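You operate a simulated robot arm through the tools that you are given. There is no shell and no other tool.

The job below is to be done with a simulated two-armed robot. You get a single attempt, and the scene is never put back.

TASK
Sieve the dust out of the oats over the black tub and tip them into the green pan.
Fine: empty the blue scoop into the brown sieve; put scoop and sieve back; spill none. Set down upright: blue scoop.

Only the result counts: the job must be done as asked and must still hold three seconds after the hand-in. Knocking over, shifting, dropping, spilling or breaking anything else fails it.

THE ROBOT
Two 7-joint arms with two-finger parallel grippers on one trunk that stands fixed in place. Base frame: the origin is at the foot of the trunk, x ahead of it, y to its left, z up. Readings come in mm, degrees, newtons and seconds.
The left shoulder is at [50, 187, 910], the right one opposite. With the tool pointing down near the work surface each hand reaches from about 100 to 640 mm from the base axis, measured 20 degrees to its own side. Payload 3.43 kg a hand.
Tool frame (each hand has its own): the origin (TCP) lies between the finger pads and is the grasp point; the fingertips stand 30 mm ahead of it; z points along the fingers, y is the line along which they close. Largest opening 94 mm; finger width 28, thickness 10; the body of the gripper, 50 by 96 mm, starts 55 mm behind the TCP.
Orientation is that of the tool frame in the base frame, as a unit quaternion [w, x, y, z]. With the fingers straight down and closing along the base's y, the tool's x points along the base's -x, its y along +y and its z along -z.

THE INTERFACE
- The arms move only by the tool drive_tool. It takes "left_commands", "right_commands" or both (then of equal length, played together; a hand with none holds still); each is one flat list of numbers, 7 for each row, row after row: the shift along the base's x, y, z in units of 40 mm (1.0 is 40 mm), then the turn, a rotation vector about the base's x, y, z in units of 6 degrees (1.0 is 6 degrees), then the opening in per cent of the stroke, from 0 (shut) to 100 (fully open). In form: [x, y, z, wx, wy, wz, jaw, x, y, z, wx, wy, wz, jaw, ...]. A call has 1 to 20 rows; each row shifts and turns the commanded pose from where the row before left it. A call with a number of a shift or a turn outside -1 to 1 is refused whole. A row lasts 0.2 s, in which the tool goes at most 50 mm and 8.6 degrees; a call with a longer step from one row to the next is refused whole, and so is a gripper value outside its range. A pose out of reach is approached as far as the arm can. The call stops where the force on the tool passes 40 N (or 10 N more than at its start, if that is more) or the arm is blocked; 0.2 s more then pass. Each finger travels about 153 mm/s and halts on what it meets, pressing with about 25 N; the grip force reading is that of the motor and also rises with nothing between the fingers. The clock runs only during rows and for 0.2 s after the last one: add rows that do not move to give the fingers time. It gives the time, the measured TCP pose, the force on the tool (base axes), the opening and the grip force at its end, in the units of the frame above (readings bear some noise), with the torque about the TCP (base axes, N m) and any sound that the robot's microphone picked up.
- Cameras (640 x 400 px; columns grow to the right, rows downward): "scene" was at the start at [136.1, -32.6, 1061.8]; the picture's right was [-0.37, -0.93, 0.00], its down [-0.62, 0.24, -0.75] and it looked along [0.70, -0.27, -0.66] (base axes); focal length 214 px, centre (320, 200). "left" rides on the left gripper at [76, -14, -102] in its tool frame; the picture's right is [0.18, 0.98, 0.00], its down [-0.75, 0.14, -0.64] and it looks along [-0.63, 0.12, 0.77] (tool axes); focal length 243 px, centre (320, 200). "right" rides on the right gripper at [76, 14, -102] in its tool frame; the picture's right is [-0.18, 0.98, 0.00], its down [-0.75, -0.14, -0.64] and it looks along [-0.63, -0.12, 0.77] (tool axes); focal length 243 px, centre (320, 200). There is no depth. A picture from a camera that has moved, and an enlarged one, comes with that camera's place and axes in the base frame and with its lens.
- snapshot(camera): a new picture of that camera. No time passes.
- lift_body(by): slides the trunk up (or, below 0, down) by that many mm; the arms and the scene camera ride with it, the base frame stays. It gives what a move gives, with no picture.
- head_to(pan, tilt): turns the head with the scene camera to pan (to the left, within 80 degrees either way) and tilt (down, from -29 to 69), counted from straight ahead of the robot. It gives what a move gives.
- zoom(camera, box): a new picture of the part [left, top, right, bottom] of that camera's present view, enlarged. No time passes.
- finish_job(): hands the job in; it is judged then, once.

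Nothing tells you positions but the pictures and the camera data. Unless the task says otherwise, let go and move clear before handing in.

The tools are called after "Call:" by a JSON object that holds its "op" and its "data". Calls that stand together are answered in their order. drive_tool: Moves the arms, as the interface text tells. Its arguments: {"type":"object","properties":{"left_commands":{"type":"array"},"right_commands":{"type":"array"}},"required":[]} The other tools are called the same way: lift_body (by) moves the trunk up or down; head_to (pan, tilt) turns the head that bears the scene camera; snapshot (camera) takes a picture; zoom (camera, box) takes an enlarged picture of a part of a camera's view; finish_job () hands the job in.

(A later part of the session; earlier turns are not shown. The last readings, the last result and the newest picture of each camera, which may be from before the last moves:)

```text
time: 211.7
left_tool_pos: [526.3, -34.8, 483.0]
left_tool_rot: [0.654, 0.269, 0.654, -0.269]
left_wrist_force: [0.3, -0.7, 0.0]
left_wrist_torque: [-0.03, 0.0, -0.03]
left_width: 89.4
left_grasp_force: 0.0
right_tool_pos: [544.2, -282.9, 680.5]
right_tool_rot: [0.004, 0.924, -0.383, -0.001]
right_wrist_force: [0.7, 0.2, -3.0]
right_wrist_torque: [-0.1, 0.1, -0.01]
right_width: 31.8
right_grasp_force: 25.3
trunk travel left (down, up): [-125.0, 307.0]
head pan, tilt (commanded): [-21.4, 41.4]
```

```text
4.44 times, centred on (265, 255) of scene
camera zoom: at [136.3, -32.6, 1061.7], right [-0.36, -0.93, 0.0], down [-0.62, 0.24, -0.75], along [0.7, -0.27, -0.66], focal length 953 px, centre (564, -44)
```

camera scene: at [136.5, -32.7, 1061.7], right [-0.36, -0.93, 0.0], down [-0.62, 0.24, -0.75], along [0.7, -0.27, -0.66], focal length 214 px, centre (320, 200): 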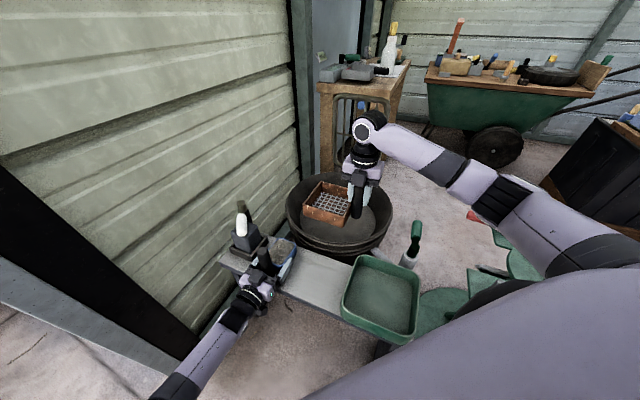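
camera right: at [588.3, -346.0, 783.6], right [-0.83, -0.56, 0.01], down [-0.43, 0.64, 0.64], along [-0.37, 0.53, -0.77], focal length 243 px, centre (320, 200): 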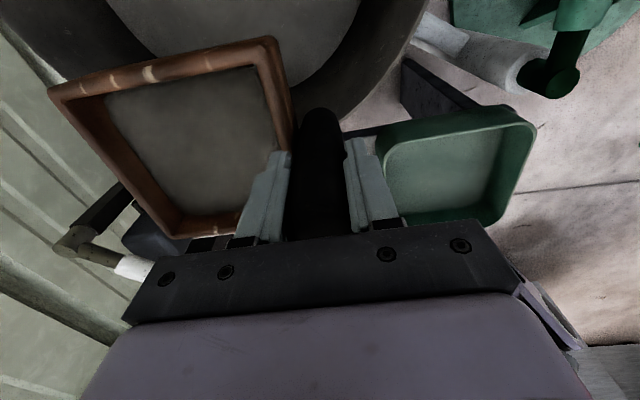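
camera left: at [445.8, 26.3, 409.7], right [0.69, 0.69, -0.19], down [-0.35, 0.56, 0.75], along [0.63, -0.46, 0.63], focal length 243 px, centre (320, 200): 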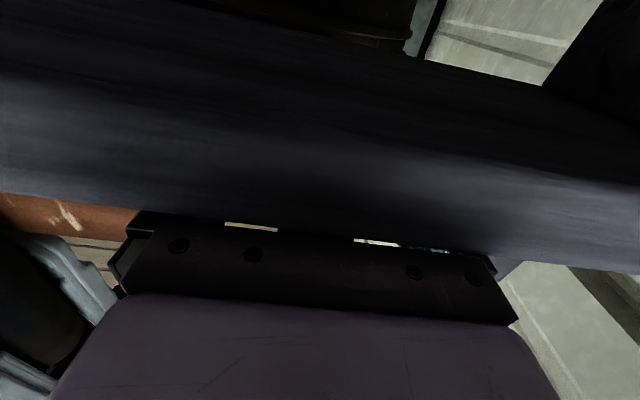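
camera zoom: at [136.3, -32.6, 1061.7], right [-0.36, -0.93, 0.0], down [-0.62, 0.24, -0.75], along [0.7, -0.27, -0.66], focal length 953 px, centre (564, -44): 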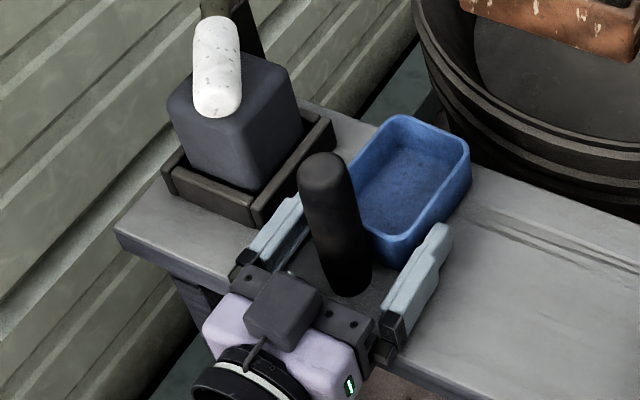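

The scoop looks slightly pitched, so I zoom in to judge how it sits before moving away.

Call:
{"op": "zoom", "data": {"camera": "scene", "box": [250, 225, 300, 285]}}

Call:
{"op": "snapshot", "data": {"camera": "left"}}

Call:
{"op": "zoom", "data": {"camera": "right", "box": [0, 100, 260, 300]}}

```text
6.67 times, centred on (275, 255) of scene
camera zoom: at [136.3, -32.6, 1061.7], right [-0.36, -0.93, 0.0], down [-0.62, 0.24, -0.75], along [0.7, -0.27, -0.66], focal length 1430 px, centre (620, -167)
```

zoom: 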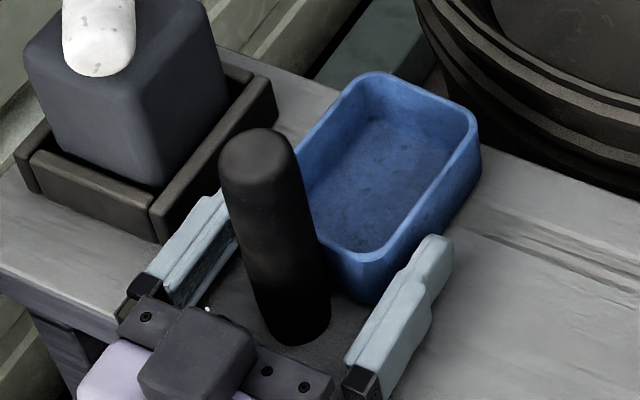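

```text
taken
camera left: at [441.2, 28.5, 407.1], right [0.69, 0.7, -0.18], down [-0.35, 0.55, 0.75], along [0.63, -0.46, 0.63], focal length 243 px, centre (320, 200)
```

left: 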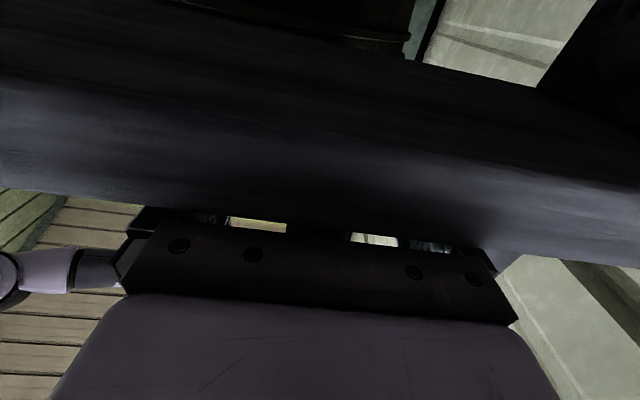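

```text
2.00 times, centred on (130, 200) of right
camera zoom: at [588.2, -346.0, 783.7], right [-0.83, -0.56, 0.01], down [-0.43, 0.64, 0.64], along [-0.37, 0.53, -0.77], focal length 485 px, centre (700, 200)
```

zoom: 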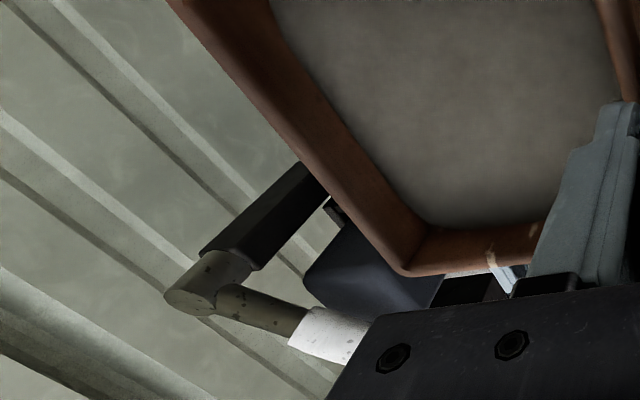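

The scoop sits on the bench but about a centimetre forward and turned a few degrees. I regrip it, which squares it up, lift slightly, shift it back to its old spot and set it down again.

Call:
{"op": "drive_tool", "data": {"left_commands": [0, 0, 0.06, 0, 0, 0, 90, 0, 0, 0, 0, 0, 0, 84, 0, 0, 0, 0, 0, 0, 80, 0, 0, 0, 0, 0, 0, 60, 0, 0, 0, 0, 0, 0, 0, 0, 0, 0, 0, 0, 0, 0, 0, 0, 0, 0, 0, 0, 0]}}

Call:
{"op": "zoom", "data": {"camera": "scene", "box": [250, 225, 300, 285]}}

```text
time: 213.3
left_tool_pos: [524.0, -32.5, 486.2]
left_tool_rot: [0.654, 0.269, 0.654, -0.269]
left_wrist_force: [-0.1, -0.1, 1.8]
left_wrist_torque: [-0.07, 0.02, -0.01]
left_width: 76.2
left_grasp_force: 24.7
right_tool_pos: [543.4, -282.7, 679.8]
right_tool_rot: [0.004, 0.924, -0.383, -0.001]
right_wrist_force: [0.6, 0.0, -3.0]
right_wrist_torque: [-0.1, 0.13, 0.04]
right_width: 31.5
right_grasp_force: 25.0
trunk travel left (down, up): [-125.0, 307.0]
head pan, tilt (commanded): [-21.4, 41.4]
```

```text
6.67 times, centred on (275, 255) of scene
camera zoom: at [136.3, -32.7, 1061.8], right [-0.36, -0.93, 0.0], down [-0.62, 0.24, -0.75], along [0.7, -0.27, -0.66], focal length 1430 px, centre (620, -167)
```

zoom: 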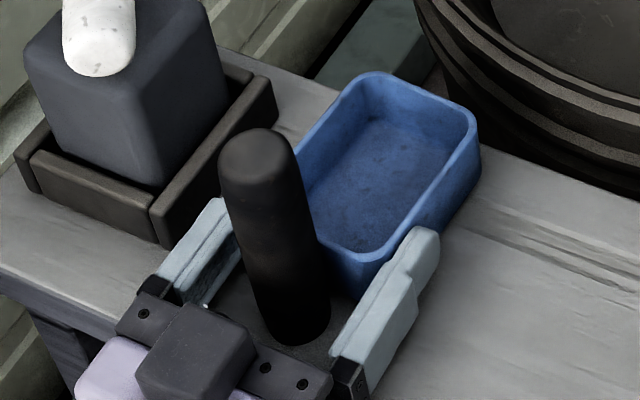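

The scoop slid forward about 18 mm during the earlier touch. I lift it 4 mm, move it back by that amount and set it down.

Call:
{"op": "drive_tool", "data": {"left_commands": [0, 0, 0.08, 0, 0, 0, 0, 0, 0, 0.06, 0, 0, 0, 0, 0, 0, 0, 0, 0, 0, 0]}}

Call:
{"op": "drive_tool", "data": {"left_commands": [-0.11, 0.11, 0, 0, 0, 0, 0, -0.11, 0.11, 0, 0, 0, 0, 0, -0.11, 0.11, 0, 0, 0, 0, 0, 0, 0, 0, 0, 0, 0, 0]}}

Call:
{"op": "zoom", "data": {"camera": "scene", "box": [250, 225, 300, 285]}}

```text
time: 214.1
left_tool_pos: [525.4, -32.2, 491.2]
left_tool_rot: [0.653, 0.269, 0.655, -0.269]
left_wrist_force: [0.3, -0.1, -1.6]
left_wrist_torque: [0.0, 0.04, 0.04]
left_width: 76.4
left_grasp_force: 25.4
right_tool_pos: [544.0, -282.4, 680.2]
right_tool_rot: [0.003, 0.924, -0.383, -0.002]
right_wrist_force: [0.4, -0.6, -2.0]
right_wrist_torque: [-0.09, 0.1, 0.02]
right_width: 31.7
right_grasp_force: 25.9
trunk travel left (down, up): [-125.0, 307.0]
head pan, tilt (commanded): [-21.4, 41.4]
```

```text
time: 215.1
left_tool_pos: [511.5, -19.7, 491.9]
left_tool_rot: [0.653, 0.269, 0.654, -0.27]
left_wrist_force: [0.6, 0.5, -1.9]
left_wrist_torque: [0.02, 0.01, 0.01]
left_width: 76.6
left_grasp_force: 24.8
right_tool_pos: [543.6, -282.9, 679.7]
right_tool_rot: [0.003, 0.923, -0.384, -0.001]
right_wrist_force: [-0.4, -1.4, -2.4]
right_wrist_torque: [-0.14, 0.1, 0.0]
right_width: 31.7
right_grasp_force: 24.9
trunk travel left (down, up): [-125.0, 307.0]
head pan, tilt (commanded): [-21.4, 41.4]
```

```text
6.67 times, centred on (275, 255) of scene
camera zoom: at [136.5, -32.6, 1061.7], right [-0.36, -0.93, 0.0], down [-0.62, 0.24, -0.75], along [0.7, -0.27, -0.66], focal length 1430 px, centre (620, -167)
```

zoom: 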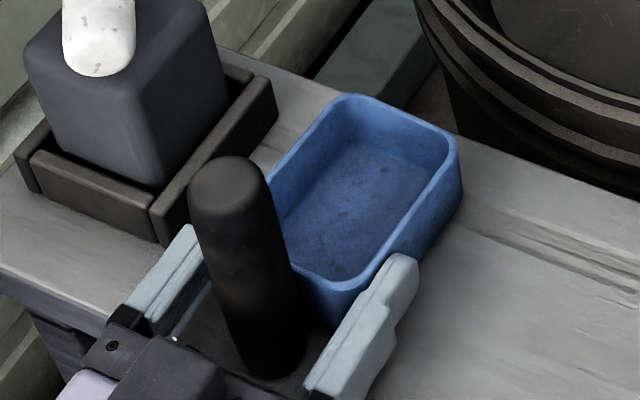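

That matches its first position to a few millimetres. I set it down.

Call:
{"op": "drive_tool", "data": {"left_commands": [0, 0, -0.06, 0, 0, 0, 0, 0, 0, -0.04, 0, 0, 0, 0, 0, 0, 0, 0, 0, 0, 0]}}

Call:
{"op": "drive_tool", "data": {"left_commands": [0, 0, -0.03, 0, 0, 0, 0, 0, 0, 0, 0, 0, 0, 0]}}

Call:
{"op": "drive_tool", "data": {"left_commands": [0, 0, -0.03, 0, 0, 0, 0, 0, 0, 0, 0, 0, 0, 0]}}

```text
time: 215.9
left_tool_pos: [510.9, -19.8, 487.8]
left_tool_rot: [0.653, 0.271, 0.653, -0.271]
left_wrist_force: [0.7, 0.2, -2.5]
left_wrist_torque: [0.04, 0.01, -0.02]
left_width: 76.4
left_grasp_force: 24.7
right_tool_pos: [544.2, -282.0, 681.1]
right_tool_rot: [0.003, 0.924, -0.383, -0.001]
right_wrist_force: [0.0, 0.1, -3.3]
right_wrist_torque: [-0.08, 0.06, 0.01]
right_width: 31.3
right_grasp_force: 24.9
trunk travel left (down, up): [-125.0, 307.0]
head pan, tilt (commanded): [-21.4, 41.4]
```

```text
time: 216.5
left_tool_pos: [511.3, -18.9, 485.8]
left_tool_rot: [0.653, 0.27, 0.654, -0.27]
left_wrist_force: [-0.4, 0.4, -1.2]
left_wrist_torque: [-0.05, -0.03, 0.0]
left_width: 76.4
left_grasp_force: 24.6
right_tool_pos: [543.8, -281.8, 680.7]
right_tool_rot: [0.004, 0.924, -0.383, -0.001]
right_wrist_force: [-0.3, 0.4, -2.4]
right_wrist_torque: [-0.14, 0.16, -0.03]
right_width: 31.5
right_grasp_force: 24.5
trunk travel left (down, up): [-125.0, 307.0]
head pan, tilt (commanded): [-21.4, 41.4]
```

```text
time: 217.1
left_tool_pos: [511.9, -21.3, 486.0]
left_tool_rot: [0.654, 0.27, 0.653, -0.271]
left_wrist_force: [-0.7, 0.9, 4.4]
left_wrist_torque: [0.22, 0.23, 0.0]
left_width: 76.2
left_grasp_force: 24.8
right_tool_pos: [543.1, -281.9, 680.9]
right_tool_rot: [0.003, 0.923, -0.384, -0.002]
right_wrist_force: [0.1, -0.4, -2.8]
right_wrist_torque: [-0.12, 0.1, 0.0]
right_width: 31.5
right_grasp_force: 24.7
trunk travel left (down, up): [-125.0, 307.0]
head pan, tilt (commanded): [-21.4, 41.4]
```

The bench carries it. I open and back the left hand straight out.

Call:
{"op": "drive_tool", "data": {"left_commands": [0, 0, 0, 0, 0, 0, 84, 0, 0, 0, 0, 0, 0, 90, 0, 0, 0, 0, 0, 0, 96, 0, 0, 0, 0, 0, 0, 96, -0.15, 0.15, 0, 0, 0, 0, 96, -0.25, 0.25, 0, 0, 0, 0, 96, -0.3, 0.3, 0, 0, 0, 0, 96, -0.4, 0.4, 0, 0, 0, 0, 96, -0.4, 0.4, 0, 0, 0, 0, 96, -0.4, 0.4, 0.1, 0, 0, 0, 96]}}

Call:
{"op": "zoom", "data": {"camera": "scene", "box": [220, 200, 320, 300]}}

Call:
{"op": "zoom", "data": {"camera": "scene", "box": [250, 225, 300, 285]}}

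```text
time: 219.3
left_tool_pos: [436.4, 54.9, 490.5]
left_tool_rot: [0.653, 0.268, 0.654, -0.27]
left_wrist_force: [-0.2, -1.1, -1.0]
left_wrist_torque: [0.01, 0.02, -0.01]
left_width: 90.3
left_grasp_force: 0.0
right_tool_pos: [544.6, -283.7, 681.3]
right_tool_rot: [0.002, 0.924, -0.383, -0.001]
right_wrist_force: [-0.9, -0.3, -2.3]
right_wrist_torque: [-0.1, 0.07, -0.01]
right_width: 31.6
right_grasp_force: 24.5
trunk travel left (down, up): [-125.0, 307.0]
head pan, tilt (commanded): [-21.4, 41.4]
```

```text
4.00 times, centred on (270, 250) of scene
camera zoom: at [136.4, -32.7, 1061.7], right [-0.36, -0.93, 0.0], down [-0.62, 0.24, -0.75], along [0.7, -0.27, -0.66], focal length 858 px, centre (520, 0)
```

zoom: 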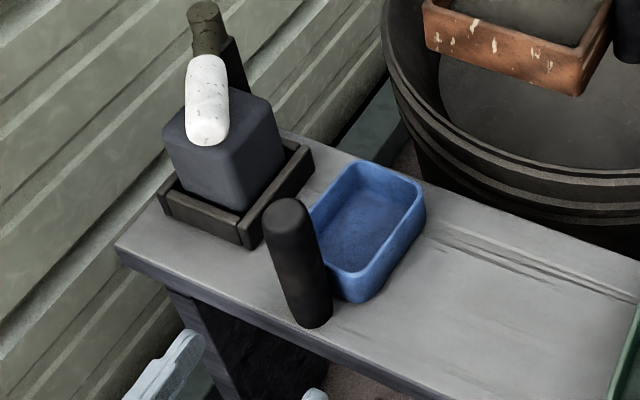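

```text
6.67 times, centred on (275, 255) of scene
camera zoom: at [136.4, -32.7, 1061.7], right [-0.36, -0.93, 0.0], down [-0.62, 0.24, -0.75], along [0.7, -0.27, -0.66], focal length 1430 px, centre (620, -167)
```

zoom: 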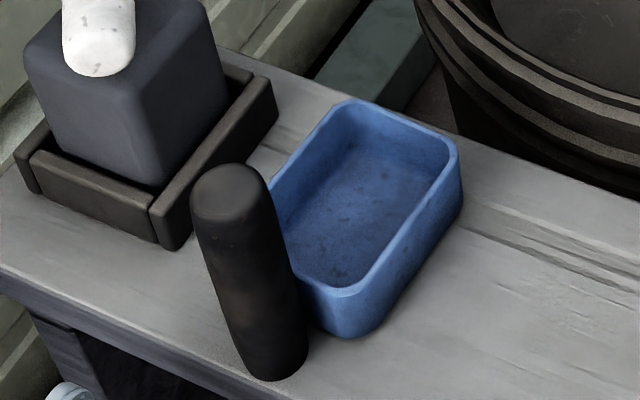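

The scoop stands upright and empty in its place. I park the left arm back and high, then centre the sieve over the tub for shaking.

Call:
{"op": "drive_tool", "data": {"left_commands": [-0.3, 0.3, 0.3, 0, 0, 0, 60, -0.3, 0.2, 0.6, 0, 0, 0, 60, -0.2, 0.2, 0.8, 0, 0, 0, 60, -0.2, 0.15, 0.9, 0, 0, 0, 60, -0.2, 0.15, 0.9, 0, 0, 0, 60, -0.2, 0.1, 0.9, 0, 0, 0, 60, 0, 0.1, 0.9, 0, 0, 0, 60, 0, 0, 0.9, 0, 0, 0, 60, 0, 0, 0.9, 0, 0, 0, 60], "right_commands": [0, -0.1, 0, 0, 0, 0, 0, 0, -0.1, 0, 0, 0, 0, 0, 0, -0.1, 0, 0, 0, 0, 0, 0, -0.1, -0.08, 0, 0, 0, 0, 0, -0.1, -0.08, 0, 0, 0, 0, 0, -0.1, -0.08, 0, 0, 0, 0, 0, -0.1, -0.08, 0, 0, 0, 0, 0, 0, -0.08, 0, 0, 0, 0, 0, 0, 0, 0, 0, 0, 0]}}

Call:
{"op": "zoom", "data": {"camera": "scene", "box": [260, 140, 420, 270]}}

Call:
{"op": "snapshot", "data": {"camera": "right"}}

```text
time: 221.3
left_tool_pos: [379.9, 105.7, 772.7]
left_tool_rot: [0.653, 0.27, 0.654, -0.27]
left_wrist_force: [0.0, 0.8, 0.6]
left_wrist_torque: [-0.01, 0.05, 0.01]
left_width: 56.6
left_grasp_force: 0.1
right_tool_pos: [543.6, -310.7, 664.4]
right_tool_rot: [0.002, 0.924, -0.383, -0.001]
right_wrist_force: [-0.6, 0.1, -2.3]
right_wrist_torque: [-0.12, 0.1, -0.02]
right_width: 31.4
right_grasp_force: 24.6
trunk travel left (down, up): [-125.0, 307.0]
head pan, tilt (commanded): [-21.4, 41.4]
```

```text
3.08 times, centred on (340, 205) of scene
camera zoom: at [136.3, -32.6, 1061.7], right [-0.36, -0.93, 0.0], down [-0.62, 0.24, -0.75], along [0.7, -0.27, -0.66], focal length 660 px, centre (258, 185)
```

zoom: 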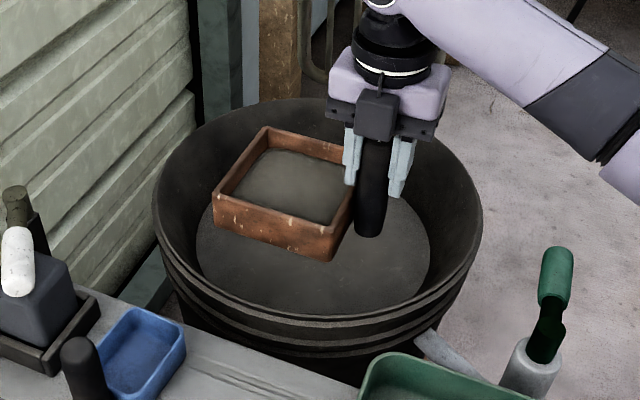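

```text
taken
camera right: at [588.5, -374.4, 767.4], right [-0.83, -0.56, 0.01], down [-0.43, 0.64, 0.64], along [-0.37, 0.53, -0.77], focal length 243 px, centre (320, 200)
```

right: 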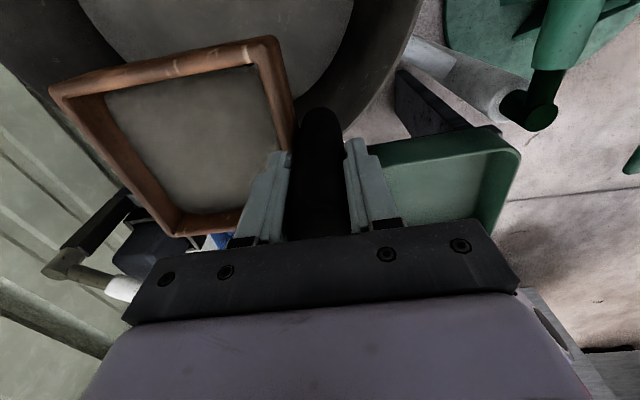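

Everything is clear. I shake the sieve gently side to side over the tub.

Call:
{"op": "drive_tool", "data": {"right_commands": [0.2, 0, 0, 0, 0, 0, 0, -0.4, 0, 0, 0, 0, 0, 0, 0.4, 0, 0, 0, 0, 0, 0, -0.4, 0, 0, 0, 0, 0, 0, 0.4, 0, 0, 0, 0, 0, 0, -0.4, 0, 0, 0, 0, 0, 0, 0.4, 0, 0, 0, 0, 0, 0, -0.4, 0, 0, 0, 0, 0, 0, 0.4, 0, 0, 0, 0, 0, 0, -0.4, 0, 0, 0, 0, 0, 0, 0.4, 0, 0, 0, 0, 0, 0, -0.4, 0, 0, 0, 0, 0, 0, 0.4, 0, 0, 0, 0, 0, 0, -0.4, 0, 0, 0, 0, 0, 0, 0.4, 0, 0, 0, 0, 0, 0, -0.2, 0, 0, 0, 0, 0, 0, 0, 0, 0, 0, 0, 0, 0]}}

Call:
{"op": "zoom", "data": {"camera": "scene", "box": [260, 140, 420, 270]}}

Call:
{"op": "snapshot", "data": {"camera": "right"}}

```text
time: 224.9
left_tool_pos: [380.6, 106.0, 773.6]
left_tool_rot: [0.653, 0.27, 0.653, -0.27]
left_wrist_force: [0.9, 0.5, -0.1]
left_wrist_torque: [0.02, -0.02, -0.03]
left_width: 56.0
left_grasp_force: 0.0
right_tool_pos: [542.4, -310.0, 664.0]
right_tool_rot: [0.003, 0.924, -0.383, -0.001]
right_wrist_force: [-0.1, -0.4, -2.0]
right_wrist_torque: [-0.06, 0.13, 0.0]
right_width: 31.6
right_grasp_force: 24.9
trunk travel left (down, up): [-125.0, 307.0]
head pan, tilt (commanded): [-21.4, 41.4]
```

```text
3.08 times, centred on (340, 205) of scene
camera zoom: at [136.3, -32.7, 1061.8], right [-0.36, -0.93, 0.0], down [-0.62, 0.24, -0.75], along [0.7, -0.27, -0.66], focal length 660 px, centre (258, 185)
```

zoom: 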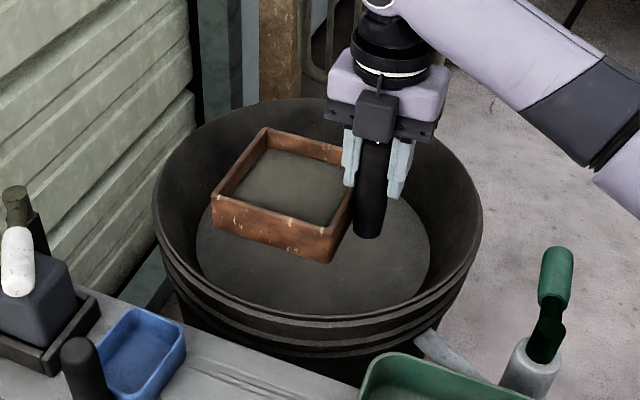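

```text
taken
camera right: at [587.9, -373.3, 766.8], right [-0.83, -0.56, 0.01], down [-0.43, 0.64, 0.64], along [-0.37, 0.53, -0.77], focal length 243 px, centre (320, 200)
```

right: 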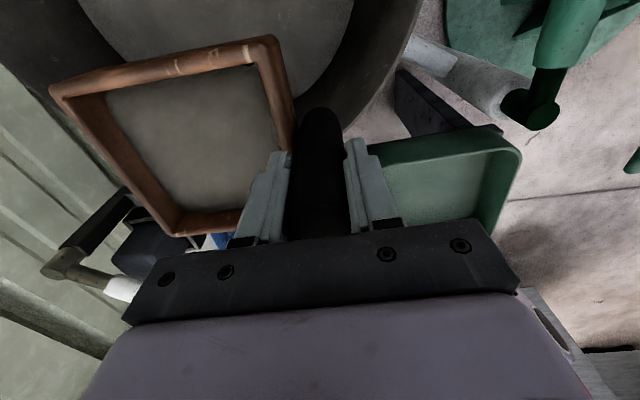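

I compare the fill in close-up and then shake more, with a slightly wider stroke.

Call:
{"op": "zoom", "data": {"camera": "right", "box": [40, 20, 320, 250]}}

Call:
{"op": "drive_tool", "data": {"right_commands": [0.25, 0, 0, 0, 0, 0, 0, -0.5, 0, 0, 0, 0, 0, 0, 0.5, 0, 0, 0, 0, 0, 0, -0.5, 0, 0, 0, 0, 0, 0, 0.5, 0, 0, 0, 0, 0, 0, -0.5, 0, 0, 0, 0, 0, 0, 0.5, 0, 0, 0, 0, 0, 0, -0.5, 0, 0, 0, 0, 0, 0, 0.5, 0, 0, 0, 0, 0, 0, -0.25, 0, 0, 0, 0, 0, 0, 0, 0.25, 0, 0, 0, 0, 0, 0, -0.5, 0, 0, 0, 0, 0, 0, 0.5, 0, 0, 0, 0, 0, 0, -0.5, 0, 0, 0, 0, 0, 0, 0.5, 0, 0, 0, 0, 0, 0, -0.5, 0, 0, 0, 0, 0, 0, 0.5, 0, 0, 0, 0, 0, 0, -0.5, 0, 0, 0, 0, 0, 0, 0.25, 0, 0, 0, 0, 0, 0, 0, 0, 0, 0, 0, 0]}}

Call:
{"op": "zoom", "data": {"camera": "right", "box": [40, 20, 320, 250]}}

Call:
{"op": "zoom", "data": {"camera": "scene", "box": [300, 170, 390, 250]}}

```text
1.74 times, centred on (180, 135) of right
camera zoom: at [587.9, -373.3, 766.8], right [-0.83, -0.56, 0.01], down [-0.43, 0.64, 0.64], along [-0.37, 0.53, -0.77], focal length 422 px, centre (564, 313)
```

zoom: 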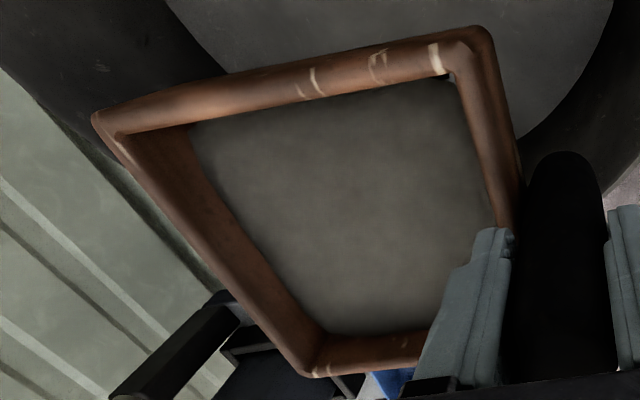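

```text
time: 229.1
left_tool_pos: [381.3, 104.6, 774.2]
left_tool_rot: [0.653, 0.27, 0.654, -0.27]
left_wrist_force: [0.6, 0.1, 0.1]
left_wrist_torque: [0.01, -0.05, -0.07]
left_width: 56.4
left_grasp_force: 0.0
right_tool_pos: [543.5, -308.3, 662.7]
right_tool_rot: [0.003, 0.924, -0.383, -0.001]
right_wrist_force: [0.2, 0.5, -2.3]
right_wrist_torque: [-0.11, 0.1, 0.01]
right_width: 31.4
right_grasp_force: 24.9
trunk travel left (down, up): [-125.0, 307.0]
head pan, tilt (commanded): [-21.4, 41.4]
```

```text
1.74 times, centred on (180, 135) of right
camera zoom: at [588.7, -373.8, 766.1], right [-0.83, -0.56, 0.01], down [-0.43, 0.64, 0.64], along [-0.37, 0.53, -0.77], focal length 422 px, centre (564, 313)
```

zoom: 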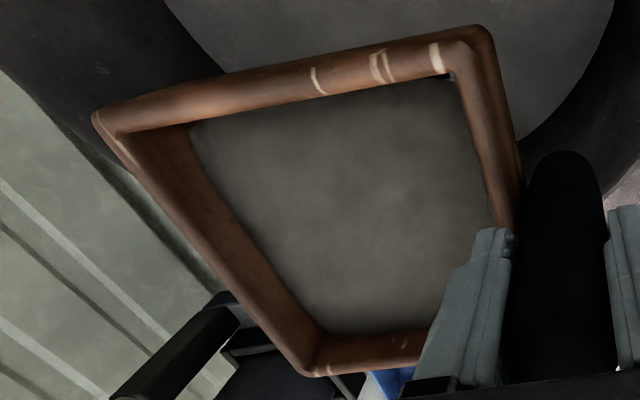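

```text
5.00 times, centred on (345, 210) of scene
camera zoom: at [136.3, -32.6, 1061.8], right [-0.36, -0.93, 0.0], down [-0.62, 0.24, -0.75], along [0.7, -0.27, -0.66], focal length 1072 px, centre (195, 150)
```

zoom: 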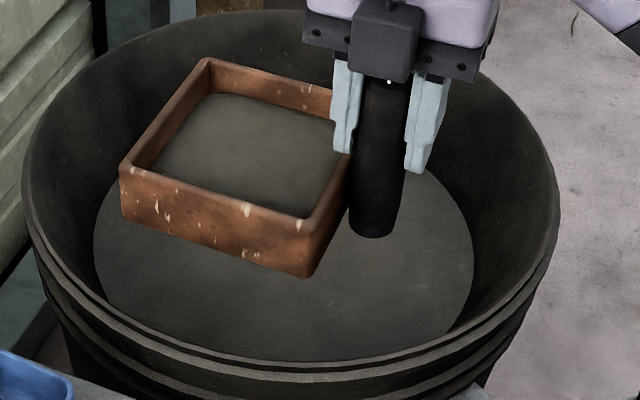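

The fill looks unchanged in close-up and I hear nothing, so I keep shaking a while longer with a broader stroke, in two directions.

Call:
{"op": "drive_tool", "data": {"right_commands": [0.3, 0, 0, 0, 0, 0, 0, -0.65, 0, 0, 0, 0, 0, 0, 0.7, 0, 0, 0, 0, 0, 0, -0.7, 0, 0, 0, 0, 0, 0, 0.7, 0, 0, 0, 0, 0, 0, -0.7, 0, 0, 0, 0, 0, 0, 0.7, 0, 0, 0, 0, 0, 0, -0.7, 0, 0, 0, 0, 0, 0, 0.7, 0, 0, 0, 0, 0, 0, -0.7, 0, 0, 0, 0, 0, 0, 0.7, 0, 0, 0, 0, 0, 0, -0.7, 0, 0, 0, 0, 0, 0, 0.7, 0, 0, 0, 0, 0, 0, -0.7, 0, 0, 0, 0, 0, 0, 0.7, 0, 0, 0, 0, 0, 0, -0.7, 0, 0, 0, 0, 0, 0, 0.7, 0, 0, 0, 0, 0, 0, -0.35, 0, 0, 0, 0, 0, 0, 0, 0, 0, 0, 0, 0, 0]}}

Call:
{"op": "drive_tool", "data": {"right_commands": [0, 0.3, 0, 0, 0, 0, 0, 0, -0.65, 0, 0, 0, 0, 0, 0, 0.7, 0, 0, 0, 0, 0, 0, -0.7, 0, 0, 0, 0, 0, 0, 0.7, 0, 0, 0, 0, 0, 0, -0.7, 0, 0, 0, 0, 0, 0, 0.7, 0, 0, 0, 0, 0, 0, -0.7, 0, 0, 0, 0, 0, 0, 0.7, 0, 0, 0, 0, 0, 0, -0.7, 0, 0, 0, 0, 0, 0, 0.7, 0, 0, 0, 0, 0, 0, -0.7, 0, 0, 0, 0, 0, 0, 0.7, 0, 0, 0, 0, 0, 0, -0.7, 0, 0, 0, 0, 0, 0, 0.7, 0, 0, 0, 0, 0, 0, -0.7, 0, 0, 0, 0, 0, 0, 0.7, 0, 0, 0, 0, 0, 0, -0.35, 0, 0, 0, 0, 0, 0, 0, 0, 0, 0, 0, 0]}}

Call:
{"op": "zoom", "data": {"camera": "right", "box": [40, 20, 320, 250]}}

Call:
{"op": "zoom", "data": {"camera": "scene", "box": [300, 170, 390, 250]}}

```text
time: 233.1
left_tool_pos: [380.6, 105.6, 772.6]
left_tool_rot: [0.653, 0.269, 0.654, -0.27]
left_wrist_force: [-0.2, -0.1, -0.3]
left_wrist_torque: [0.0, 0.0, -0.01]
left_width: 56.7
left_grasp_force: 0.1
right_tool_pos: [543.7, -309.1, 664.2]
right_tool_rot: [0.004, 0.923, -0.384, -0.001]
right_wrist_force: [0.5, 0.3, -2.8]
right_wrist_torque: [-0.04, 0.08, 0.0]
right_width: 31.5
right_grasp_force: 24.5
trunk travel left (down, up): [-125.0, 307.0]
head pan, tilt (commanded): [-21.4, 41.4]
```

```text
time: 237.1
left_tool_pos: [380.5, 104.9, 773.6]
left_tool_rot: [0.653, 0.27, 0.653, -0.27]
left_wrist_force: [0.1, -0.8, 0.1]
left_wrist_torque: [0.02, -0.02, -0.04]
left_width: 56.3
left_grasp_force: 0.1
right_tool_pos: [544.1, -311.3, 663.4]
right_tool_rot: [0.003, 0.923, -0.384, -0.001]
right_wrist_force: [0.7, -1.3, -2.2]
right_wrist_torque: [-0.1, 0.16, -0.07]
right_width: 31.6
right_grasp_force: 24.7
trunk travel left (down, up): [-125.0, 307.0]
head pan, tilt (commanded): [-21.4, 41.4]
```

```text
1.74 times, centred on (180, 135) of right
camera zoom: at [587.8, -374.3, 767.0], right [-0.83, -0.56, 0.01], down [-0.43, 0.64, 0.64], along [-0.37, 0.53, -0.77], focal length 422 px, centre (564, 313)
```

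zoom: 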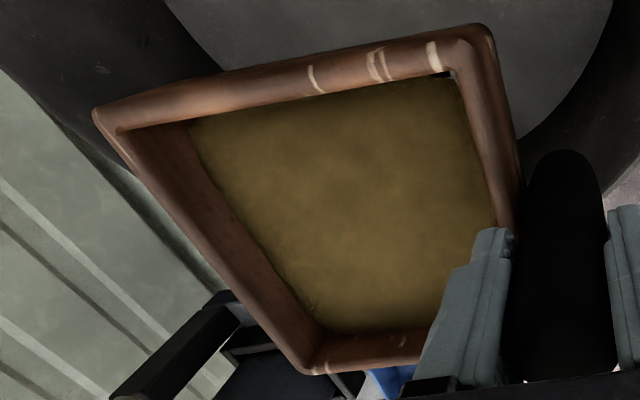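

```text
5.00 times, centred on (345, 210) of scene
camera zoom: at [136.3, -32.7, 1061.8], right [-0.36, -0.93, 0.0], down [-0.62, 0.24, -0.75], along [0.7, -0.27, -0.66], focal length 1072 px, centre (195, 150)
```

zoom: 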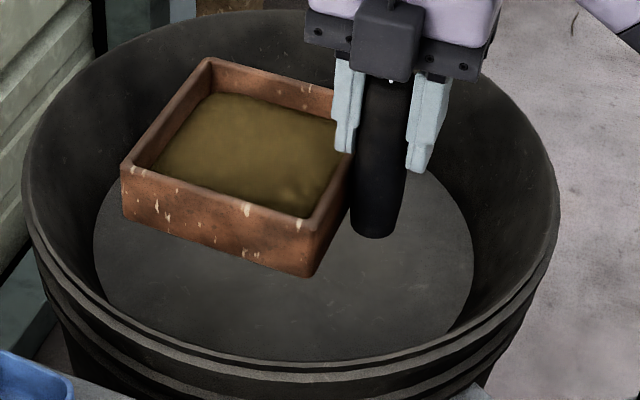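

The fill has turned from dusty grey to golden, so the shaking works. I do one more round to be sure the dust is all out, and compare.

Call:
{"op": "drive_tool", "data": {"right_commands": [0.3, 0, 0, 0, 0, 0, 0, -0.65, 0, 0, 0, 0, 0, 0, 0.7, 0, 0, 0, 0, 0, 0, -0.7, 0, 0, 0, 0, 0, 0, 0.7, 0, 0, 0, 0, 0, 0, -0.7, 0, 0, 0, 0, 0, 0, 0.7, 0, 0, 0, 0, 0, 0, -0.7, 0, 0, 0, 0, 0, 0, 0.7, 0, 0, 0, 0, 0, 0, -0.7, 0, 0, 0, 0, 0, 0, 0.7, 0, 0, 0, 0, 0, 0, -0.7, 0, 0, 0, 0, 0, 0, 0.7, 0, 0, 0, 0, 0, 0, -0.7, 0, 0, 0, 0, 0, 0, 0.7, 0, 0, 0, 0, 0, 0, -0.7, 0, 0, 0, 0, 0, 0, 0.7, 0, 0, 0, 0, 0, 0, -0.35, 0, 0, 0, 0, 0, 0, 0, 0, 0, 0, 0, 0, 0]}}

Call:
{"op": "zoom", "data": {"camera": "right", "box": [40, 20, 320, 250]}}

Call:
{"op": "zoom", "data": {"camera": "scene", "box": [300, 170, 390, 250]}}

Call:
{"op": "snapshot", "data": {"camera": "scene"}}

```text
time: 241.1
left_tool_pos: [381.5, 104.8, 773.3]
left_tool_rot: [0.653, 0.269, 0.654, -0.27]
left_wrist_force: [0.1, -1.3, 0.3]
left_wrist_torque: [-0.01, -0.02, -0.01]
left_width: 56.5
left_grasp_force: 0.2
right_tool_pos: [543.4, -310.3, 665.4]
right_tool_rot: [0.003, 0.924, -0.383, -0.001]
right_wrist_force: [0.8, -0.5, -3.2]
right_wrist_torque: [-0.11, 0.13, 0.0]
right_width: 31.5
right_grasp_force: 25.1
trunk travel left (down, up): [-125.0, 307.0]
head pan, tilt (commanded): [-21.4, 41.4]
```

```text
1.74 times, centred on (180, 135) of right
camera zoom: at [587.9, -374.3, 768.1], right [-0.83, -0.56, 0.01], down [-0.43, 0.64, 0.64], along [-0.37, 0.53, -0.77], focal length 422 px, centre (564, 313)
```

zoom: 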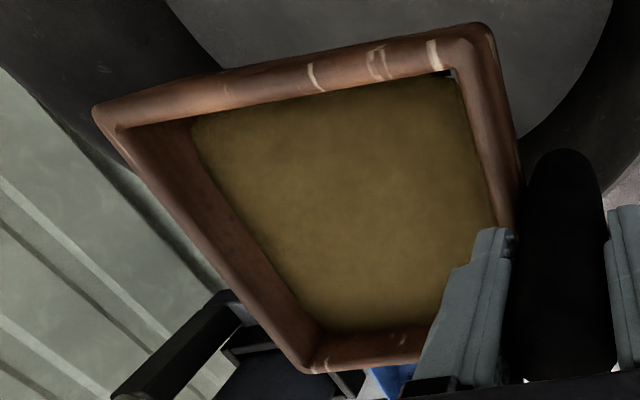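

```text
5.00 times, centred on (345, 210) of scene
camera zoom: at [136.3, -32.7, 1061.8], right [-0.36, -0.93, 0.0], down [-0.62, 0.24, -0.75], along [0.7, -0.27, -0.66], focal length 1072 px, centre (195, 150)
```

zoom: 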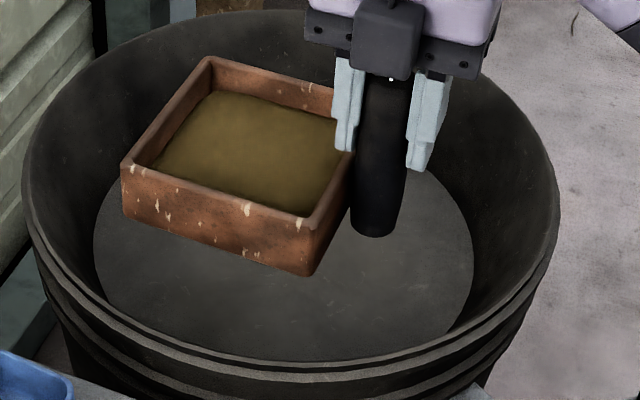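

```text
taken
camera scene: at [136.3, -32.7, 1061.8], right [-0.36, -0.93, 0.0], down [-0.62, 0.24, -0.75], along [0.7, -0.27, -0.66], focal length 214 px, centre (320, 200)
```

scene: 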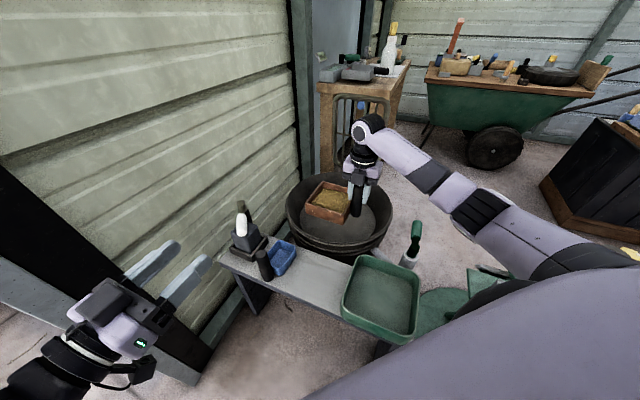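

The oats are evenly golden and nothing more changes, so the dust is out. I carry the sieve level to the pan, turning it so that it will tip toward the pan's near-right side.

Call:
{"op": "drive_tool", "data": {"right_commands": [0, 0, 0.2, 0, 0, 0, 0, -0.14, 0.07, 0.1, 0, 0, -0.7, 0, -0.141, 0.073, 0.1, 0, 0, -1, 0, -0.141, 0.073, 0.05, 0, 0, -1, 0, -0.141, 0.073, 0.05, 0, 0, -1, 0, -0.141, 0.073, 0.03, 0, 0, -1, 0, -0.141, 0.073, 0.03, 0, 0, -1, 0, -0.141, 0.073, 0.03, 0, 0, -1, 0, -0.141, 0.073, 0.03, 0, 0, -1, 0, -0.141, 0.073, 0.03, 0, 0, -1, 0, -0.141, 0.073, 0.03, 0, 0, -1, 0, -0.141, 0.073, 0.03, 0, 0, -1, 0, -0.141, 0.073, 0.03, 0, 0, -1, 0, -0.141, 0.073, 0.03, 0, 0, -1, 0, -0.141, 0.073, 0.03, 0, 0, -1, 0, -0.141, 0.073, 0.03, 0, 0, -1, 0]}}

Call:
{"op": "snapshot", "data": {"camera": "scene"}}

```text
time: 244.5
left_tool_pos: [380.0, 105.0, 773.2]
left_tool_rot: [0.654, 0.268, 0.655, -0.269]
left_wrist_force: [1.0, 0.2, 0.8]
left_wrist_torque: [0.0, 0.01, 0.01]
left_width: 56.6
left_grasp_force: 0.1
right_tool_pos: [458.6, -267.0, 697.0]
right_tool_rot: [-0.003, -0.395, 0.919, 0.003]
right_wrist_force: [0.0, -0.5, -2.0]
right_wrist_torque: [0.07, 0.13, 0.01]
right_width: 31.5
right_grasp_force: 24.8
trunk travel left (down, up): [-125.0, 307.0]
head pan, tilt (commanded): [-21.4, 41.4]
```

```text
taken
camera scene: at [136.3, -32.7, 1061.8], right [-0.36, -0.93, 0.0], down [-0.62, 0.24, -0.75], along [0.7, -0.27, -0.66], focal length 214 px, centre (320, 200)
```

scene: 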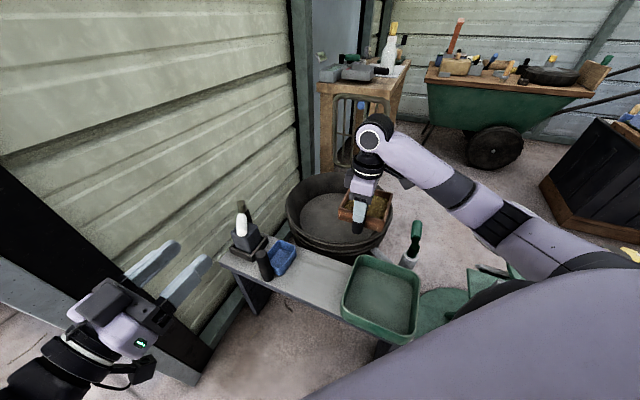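

Call:
{"op": "drive_tool", "data": {"right_commands": [-0.132, 0.07, 0.011, 0, 0, -0.953, 0, -0.132, 0.07, 0.011, 0, 0, -0.953, 0, -0.132, 0.07, 0.011, 0, 0, -0.953, 0, -0.132, 0.07, 0.011, 0, 0, -0.953, 0, -0.132, 0.07, 0.011, 0, 0, -0.953, 0, -0.132, 0.07, 0.011, 0, 0, -0.953, 0, -0.132, 0.07, 0.011, 0, 0, -0.953, 0, -0.132, 0.07, 0.011, 0, 0, -0.953, 0, -0.132, 0.07, 0.011, 0, 0, -0.953, 0, -0.132, 0.07, 0.011, 0, 0, -0.953, 0, -0.132, 0.07, 0.011, 0, 0, -0.953, 0, -0.132, 0.07, 0.011, 0, 0, -0.953, 0, -0.132, 0.07, 0.011, 0, 0, -0.953, 0, -0.132, 0.07, 0.011, 0, 0, -0.953, 0, -0.132, 0.07, 0.011, 0, 0, -0.953, 0, -0.132, 0.07, 0.011, 0, 0, -0.953, 0, 0, 0, 0, 0, 0, 0, 0]}}

Call:
{"op": "zoom", "data": {"camera": "scene", "box": [280, 180, 460, 350]}}

Call:
{"op": "snapshot", "data": {"camera": "right"}}

```text
time: 248.1
left_tool_pos: [381.7, 104.8, 774.3]
left_tool_rot: [0.653, 0.271, 0.653, -0.271]
left_wrist_force: [0.0, 0.0, 0.2]
left_wrist_torque: [-0.01, 0.01, 0.02]
left_width: 56.3
left_grasp_force: 0.0
right_tool_pos: [375.4, -223.2, 703.6]
right_tool_rot: [0.0, 0.382, 0.924, 0.004]
right_wrist_force: [-0.3, 0.2, -2.7]
right_wrist_torque: [0.11, -0.14, -0.01]
right_width: 31.4
right_grasp_force: 24.8
trunk travel left (down, up): [-125.0, 307.0]
head pan, tilt (commanded): [-21.4, 41.4]
```

```text
2.35 times, centred on (370, 265) of scene
camera zoom: at [136.2, -32.6, 1061.8], right [-0.36, -0.93, 0.0], down [-0.62, 0.24, -0.75], along [0.7, -0.27, -0.66], focal length 505 px, centre (202, 47)
```

zoom: 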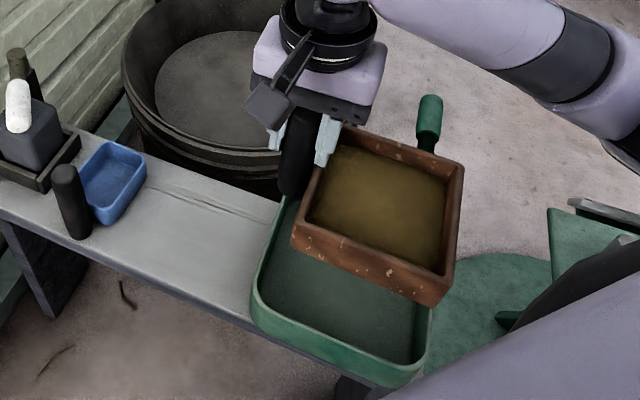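

```text
taken
camera right: at [331.4, -159.0, 806.2], right [0.82, 0.57, 0.01], down [0.43, -0.64, 0.64], along [0.37, -0.52, -0.77], focal length 243 px, centre (320, 200)
```

right: 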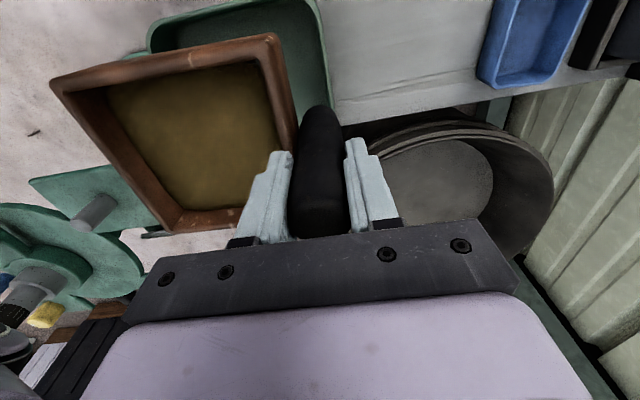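

The sieve is centred above the pan. I tip it in stages: first to 45° in place, checking that the arm follows.

Call:
{"op": "drive_tool", "data": {"right_commands": [0, 0, -0.02, 0.663, -0.663, 0, 0, 0, 0, -0.02, 0.663, -0.663, 0, 0, 0, 0, -0.02, 0.663, -0.663, 0, 0, 0, 0, -0.02, 0.663, -0.663, 0, 0, 0, 0, -0.02, 0.663, -0.663, 0, 0]}}

Call:
{"op": "zoom", "data": {"camera": "scene", "box": [280, 180, 460, 350]}}

```text
time: 249.3
left_tool_pos: [381.1, 105.6, 773.8]
left_tool_rot: [0.653, 0.269, 0.654, -0.27]
left_wrist_force: [-0.2, 0.7, -0.3]
left_wrist_torque: [0.03, 0.03, -0.02]
left_width: 56.2
left_grasp_force: 0.0
right_tool_pos: [375.2, -222.9, 698.4]
right_tool_rot: [0.094, 0.37, 0.896, 0.228]
right_wrist_force: [0.1, -0.2, -1.6]
right_wrist_torque: [0.03, -0.04, 0.02]
right_width: 31.5
right_grasp_force: 25.4
trunk travel left (down, up): [-125.0, 307.0]
head pan, tilt (commanded): [-21.4, 41.4]
```

```text
2.35 times, centred on (370, 265) of scene
camera zoom: at [136.3, -32.6, 1061.8], right [-0.36, -0.93, 0.0], down [-0.62, 0.24, -0.75], along [0.7, -0.27, -0.66], focal length 505 px, centre (202, 47)
```

zoom: 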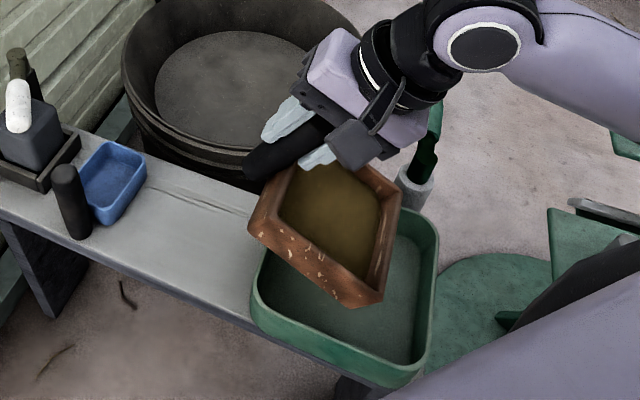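

Call:
{"op": "drive_tool", "data": {"right_commands": [0, 0, -0.02, 0.663, -0.663, 0, 0, -0.03, -0.03, -0.02, 0.663, -0.663, 0, 0, -0.05, -0.05, -0.03, 0.663, -0.663, 0, 0]}}

Call:
{"op": "zoom", "data": {"camera": "scene", "box": [280, 180, 460, 350]}}

```text
time: 250.1
left_tool_pos: [380.6, 104.8, 774.0]
left_tool_rot: [0.654, 0.269, 0.654, -0.269]
left_wrist_force: [-0.3, -0.5, 0.9]
left_wrist_torque: [-0.01, 0.05, 0.0]
left_width: 56.4
left_grasp_force: 0.1
right_tool_pos: [370.3, -225.3, 696.3]
right_tool_rot: [0.149, 0.351, 0.853, 0.356]
right_wrist_force: [-0.5, 0.3, -2.5]
right_wrist_torque: [0.0, -0.01, -0.02]
right_width: 31.4
right_grasp_force: 25.5
trunk travel left (down, up): [-125.0, 307.0]
head pan, tilt (commanded): [-21.4, 41.4]
```

```text
2.35 times, centred on (370, 265) of scene
camera zoom: at [136.4, -32.6, 1061.8], right [-0.36, -0.93, 0.0], down [-0.62, 0.24, -0.75], along [0.7, -0.27, -0.66], focal length 505 px, centre (202, 47)
```

zoom: 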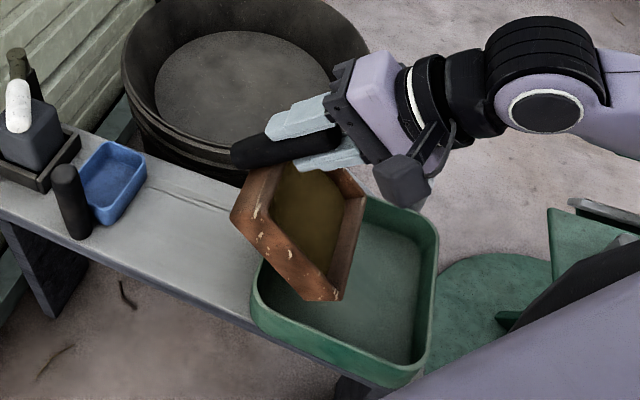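

At 45° the lip is right over the pan's middle. I continue, sliding the hand back as it tips so that the lip stays there.

Call:
{"op": "drive_tool", "data": {"right_commands": [-0.216, -0.216, -0.052, 0.663, -0.663, 0, 0, -0.216, -0.216, -0.052, 0.663, -0.663, 0, 0, -0.216, -0.216, -0.052, 0.663, -0.663, 0, 0, -0.216, -0.216, -0.052, 0.663, -0.663, 0, 0]}}

Call:
{"op": "zoom", "data": {"camera": "scene", "box": [280, 180, 460, 350]}}

```text
time: 251.1
left_tool_pos: [380.5, 105.4, 774.5]
left_tool_rot: [0.653, 0.269, 0.654, -0.27]
left_wrist_force: [0.1, 1.1, 0.1]
left_wrist_torque: [0.04, -0.01, 0.02]
left_width: 56.3
left_grasp_force: 0.1
right_tool_pos: [337.7, -260.4, 687.3]
right_tool_rot: [0.216, 0.316, 0.766, 0.516]
right_wrist_force: [0.5, 0.1, -3.5]
right_wrist_torque: [-0.05, 0.05, 0.02]
right_width: 31.4
right_grasp_force: 24.8
trunk travel left (down, up): [-125.0, 307.0]
head pan, tilt (commanded): [-21.4, 41.4]
```

```text
2.35 times, centred on (370, 265) of scene
camera zoom: at [136.4, -32.6, 1061.8], right [-0.36, -0.93, 0.0], down [-0.62, 0.24, -0.75], along [0.7, -0.27, -0.66], focal length 505 px, centre (202, 47)
```

zoom: 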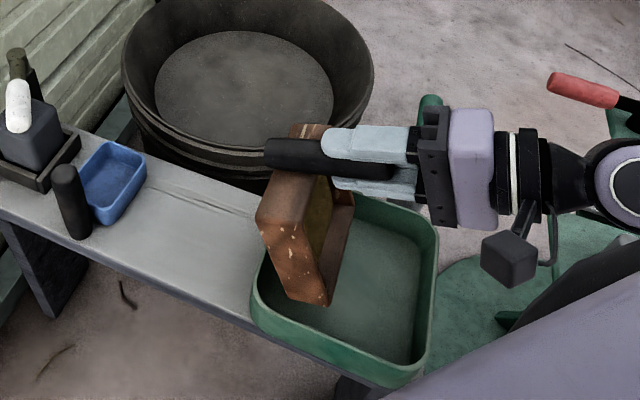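

Call:
{"op": "drive_tool", "data": {"right_commands": [-0.216, -0.216, -0.052, 0.663, -0.663, 0, 0, -0.216, -0.216, -0.052, 0.663, -0.663, 0, 0, -0.216, -0.216, -0.052, 0.663, -0.663, 0, 0, -0.216, -0.216, -0.052, 0.663, -0.663, 0, 0]}}

Call:
{"op": "zoom", "data": {"camera": "scene", "box": [280, 180, 460, 350]}}

```text
time: 252.1
left_tool_pos: [380.4, 105.1, 774.1]
left_tool_rot: [0.654, 0.27, 0.654, -0.27]
left_wrist_force: [-0.4, 0.3, -0.6]
left_wrist_torque: [0.02, -0.01, 0.01]
left_width: 56.2
left_grasp_force: 0.0
right_tool_pos: [303.4, -293.4, 679.5]
right_tool_rot: [0.273, 0.268, 0.651, 0.656]
right_wrist_force: [-0.3, -0.3, -1.9]
right_wrist_torque: [-0.07, 0.1, 0.02]
right_width: 31.6
right_grasp_force: 25.0
trunk travel left (down, up): [-125.0, 307.0]
head pan, tilt (commanded): [-21.4, 41.4]
```

```text
2.35 times, centred on (370, 265) of scene
camera zoom: at [136.3, -32.7, 1061.8], right [-0.36, -0.93, 0.0], down [-0.62, 0.24, -0.75], along [0.7, -0.27, -0.66], focal length 505 px, centre (202, 47)
```

zoom: 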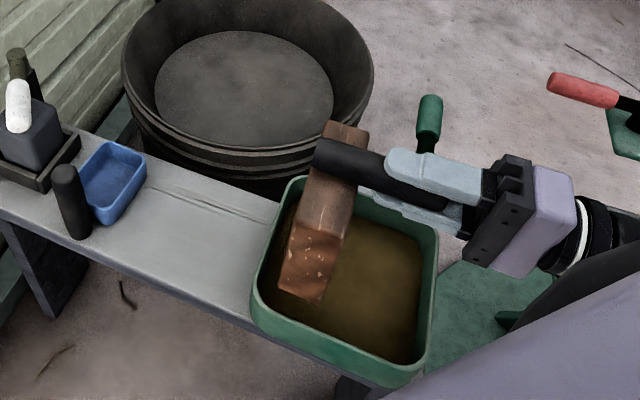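

The oats are in the pan. I tip further so that the sieve empties completely.

Call:
{"op": "drive_tool", "data": {"right_commands": [-0.19, -0.19, -0.03, 0.663, -0.663, 0, 0, -0.19, -0.19, -0.03, 0.663, -0.663, 0, 0, -0.19, -0.19, -0.03, 0.663, -0.663, 0, 0, -0.19, -0.19, -0.03, 0.663, -0.663, 0, 0, -0.19, -0.19, -0.03, 0.663, -0.663, 0, 0, 0, 0, 0, 0, 0, 0, 0, 0, 0, 0, 0, 0, 0, 0]}}

Call:
{"op": "zoom", "data": {"camera": "scene", "box": [280, 180, 460, 350]}}

Call:
{"op": "snapshot", "data": {"camera": "right"}}

```text
time: 253.7
left_tool_pos: [381.3, 105.5, 773.6]
left_tool_rot: [0.654, 0.269, 0.654, -0.269]
left_wrist_force: [-0.2, 0.3, 0.1]
left_wrist_torque: [0.03, -0.06, 0.01]
left_width: 56.5
left_grasp_force: 0.0
right_tool_pos: [265.3, -331.3, 673.0]
right_tool_rot: [0.33, 0.194, 0.472, 0.794]
right_wrist_force: [-0.4, -0.3, -3.3]
right_wrist_torque: [-0.12, 0.15, -0.01]
right_width: 31.6
right_grasp_force: 25.1
trunk travel left (down, up): [-125.0, 307.0]
head pan, tilt (commanded): [-21.4, 41.4]
```

```text
2.35 times, centred on (370, 265) of scene
camera zoom: at [136.3, -32.6, 1061.8], right [-0.36, -0.93, 0.0], down [-0.62, 0.24, -0.75], along [0.7, -0.27, -0.66], focal length 505 px, centre (202, 47)
```

zoom: 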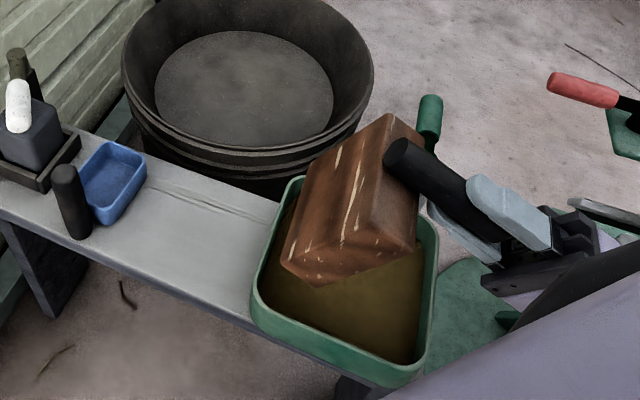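

```text
taken
camera right: at [143.0, -346.2, 636.7], right [-0.21, -0.46, 0.86], down [0.18, -0.89, -0.43], along [0.96, 0.07, 0.27], focal length 243 px, centre (320, 200)
```

right: 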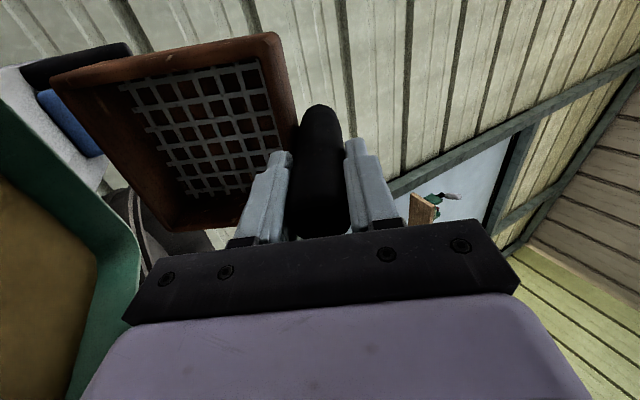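

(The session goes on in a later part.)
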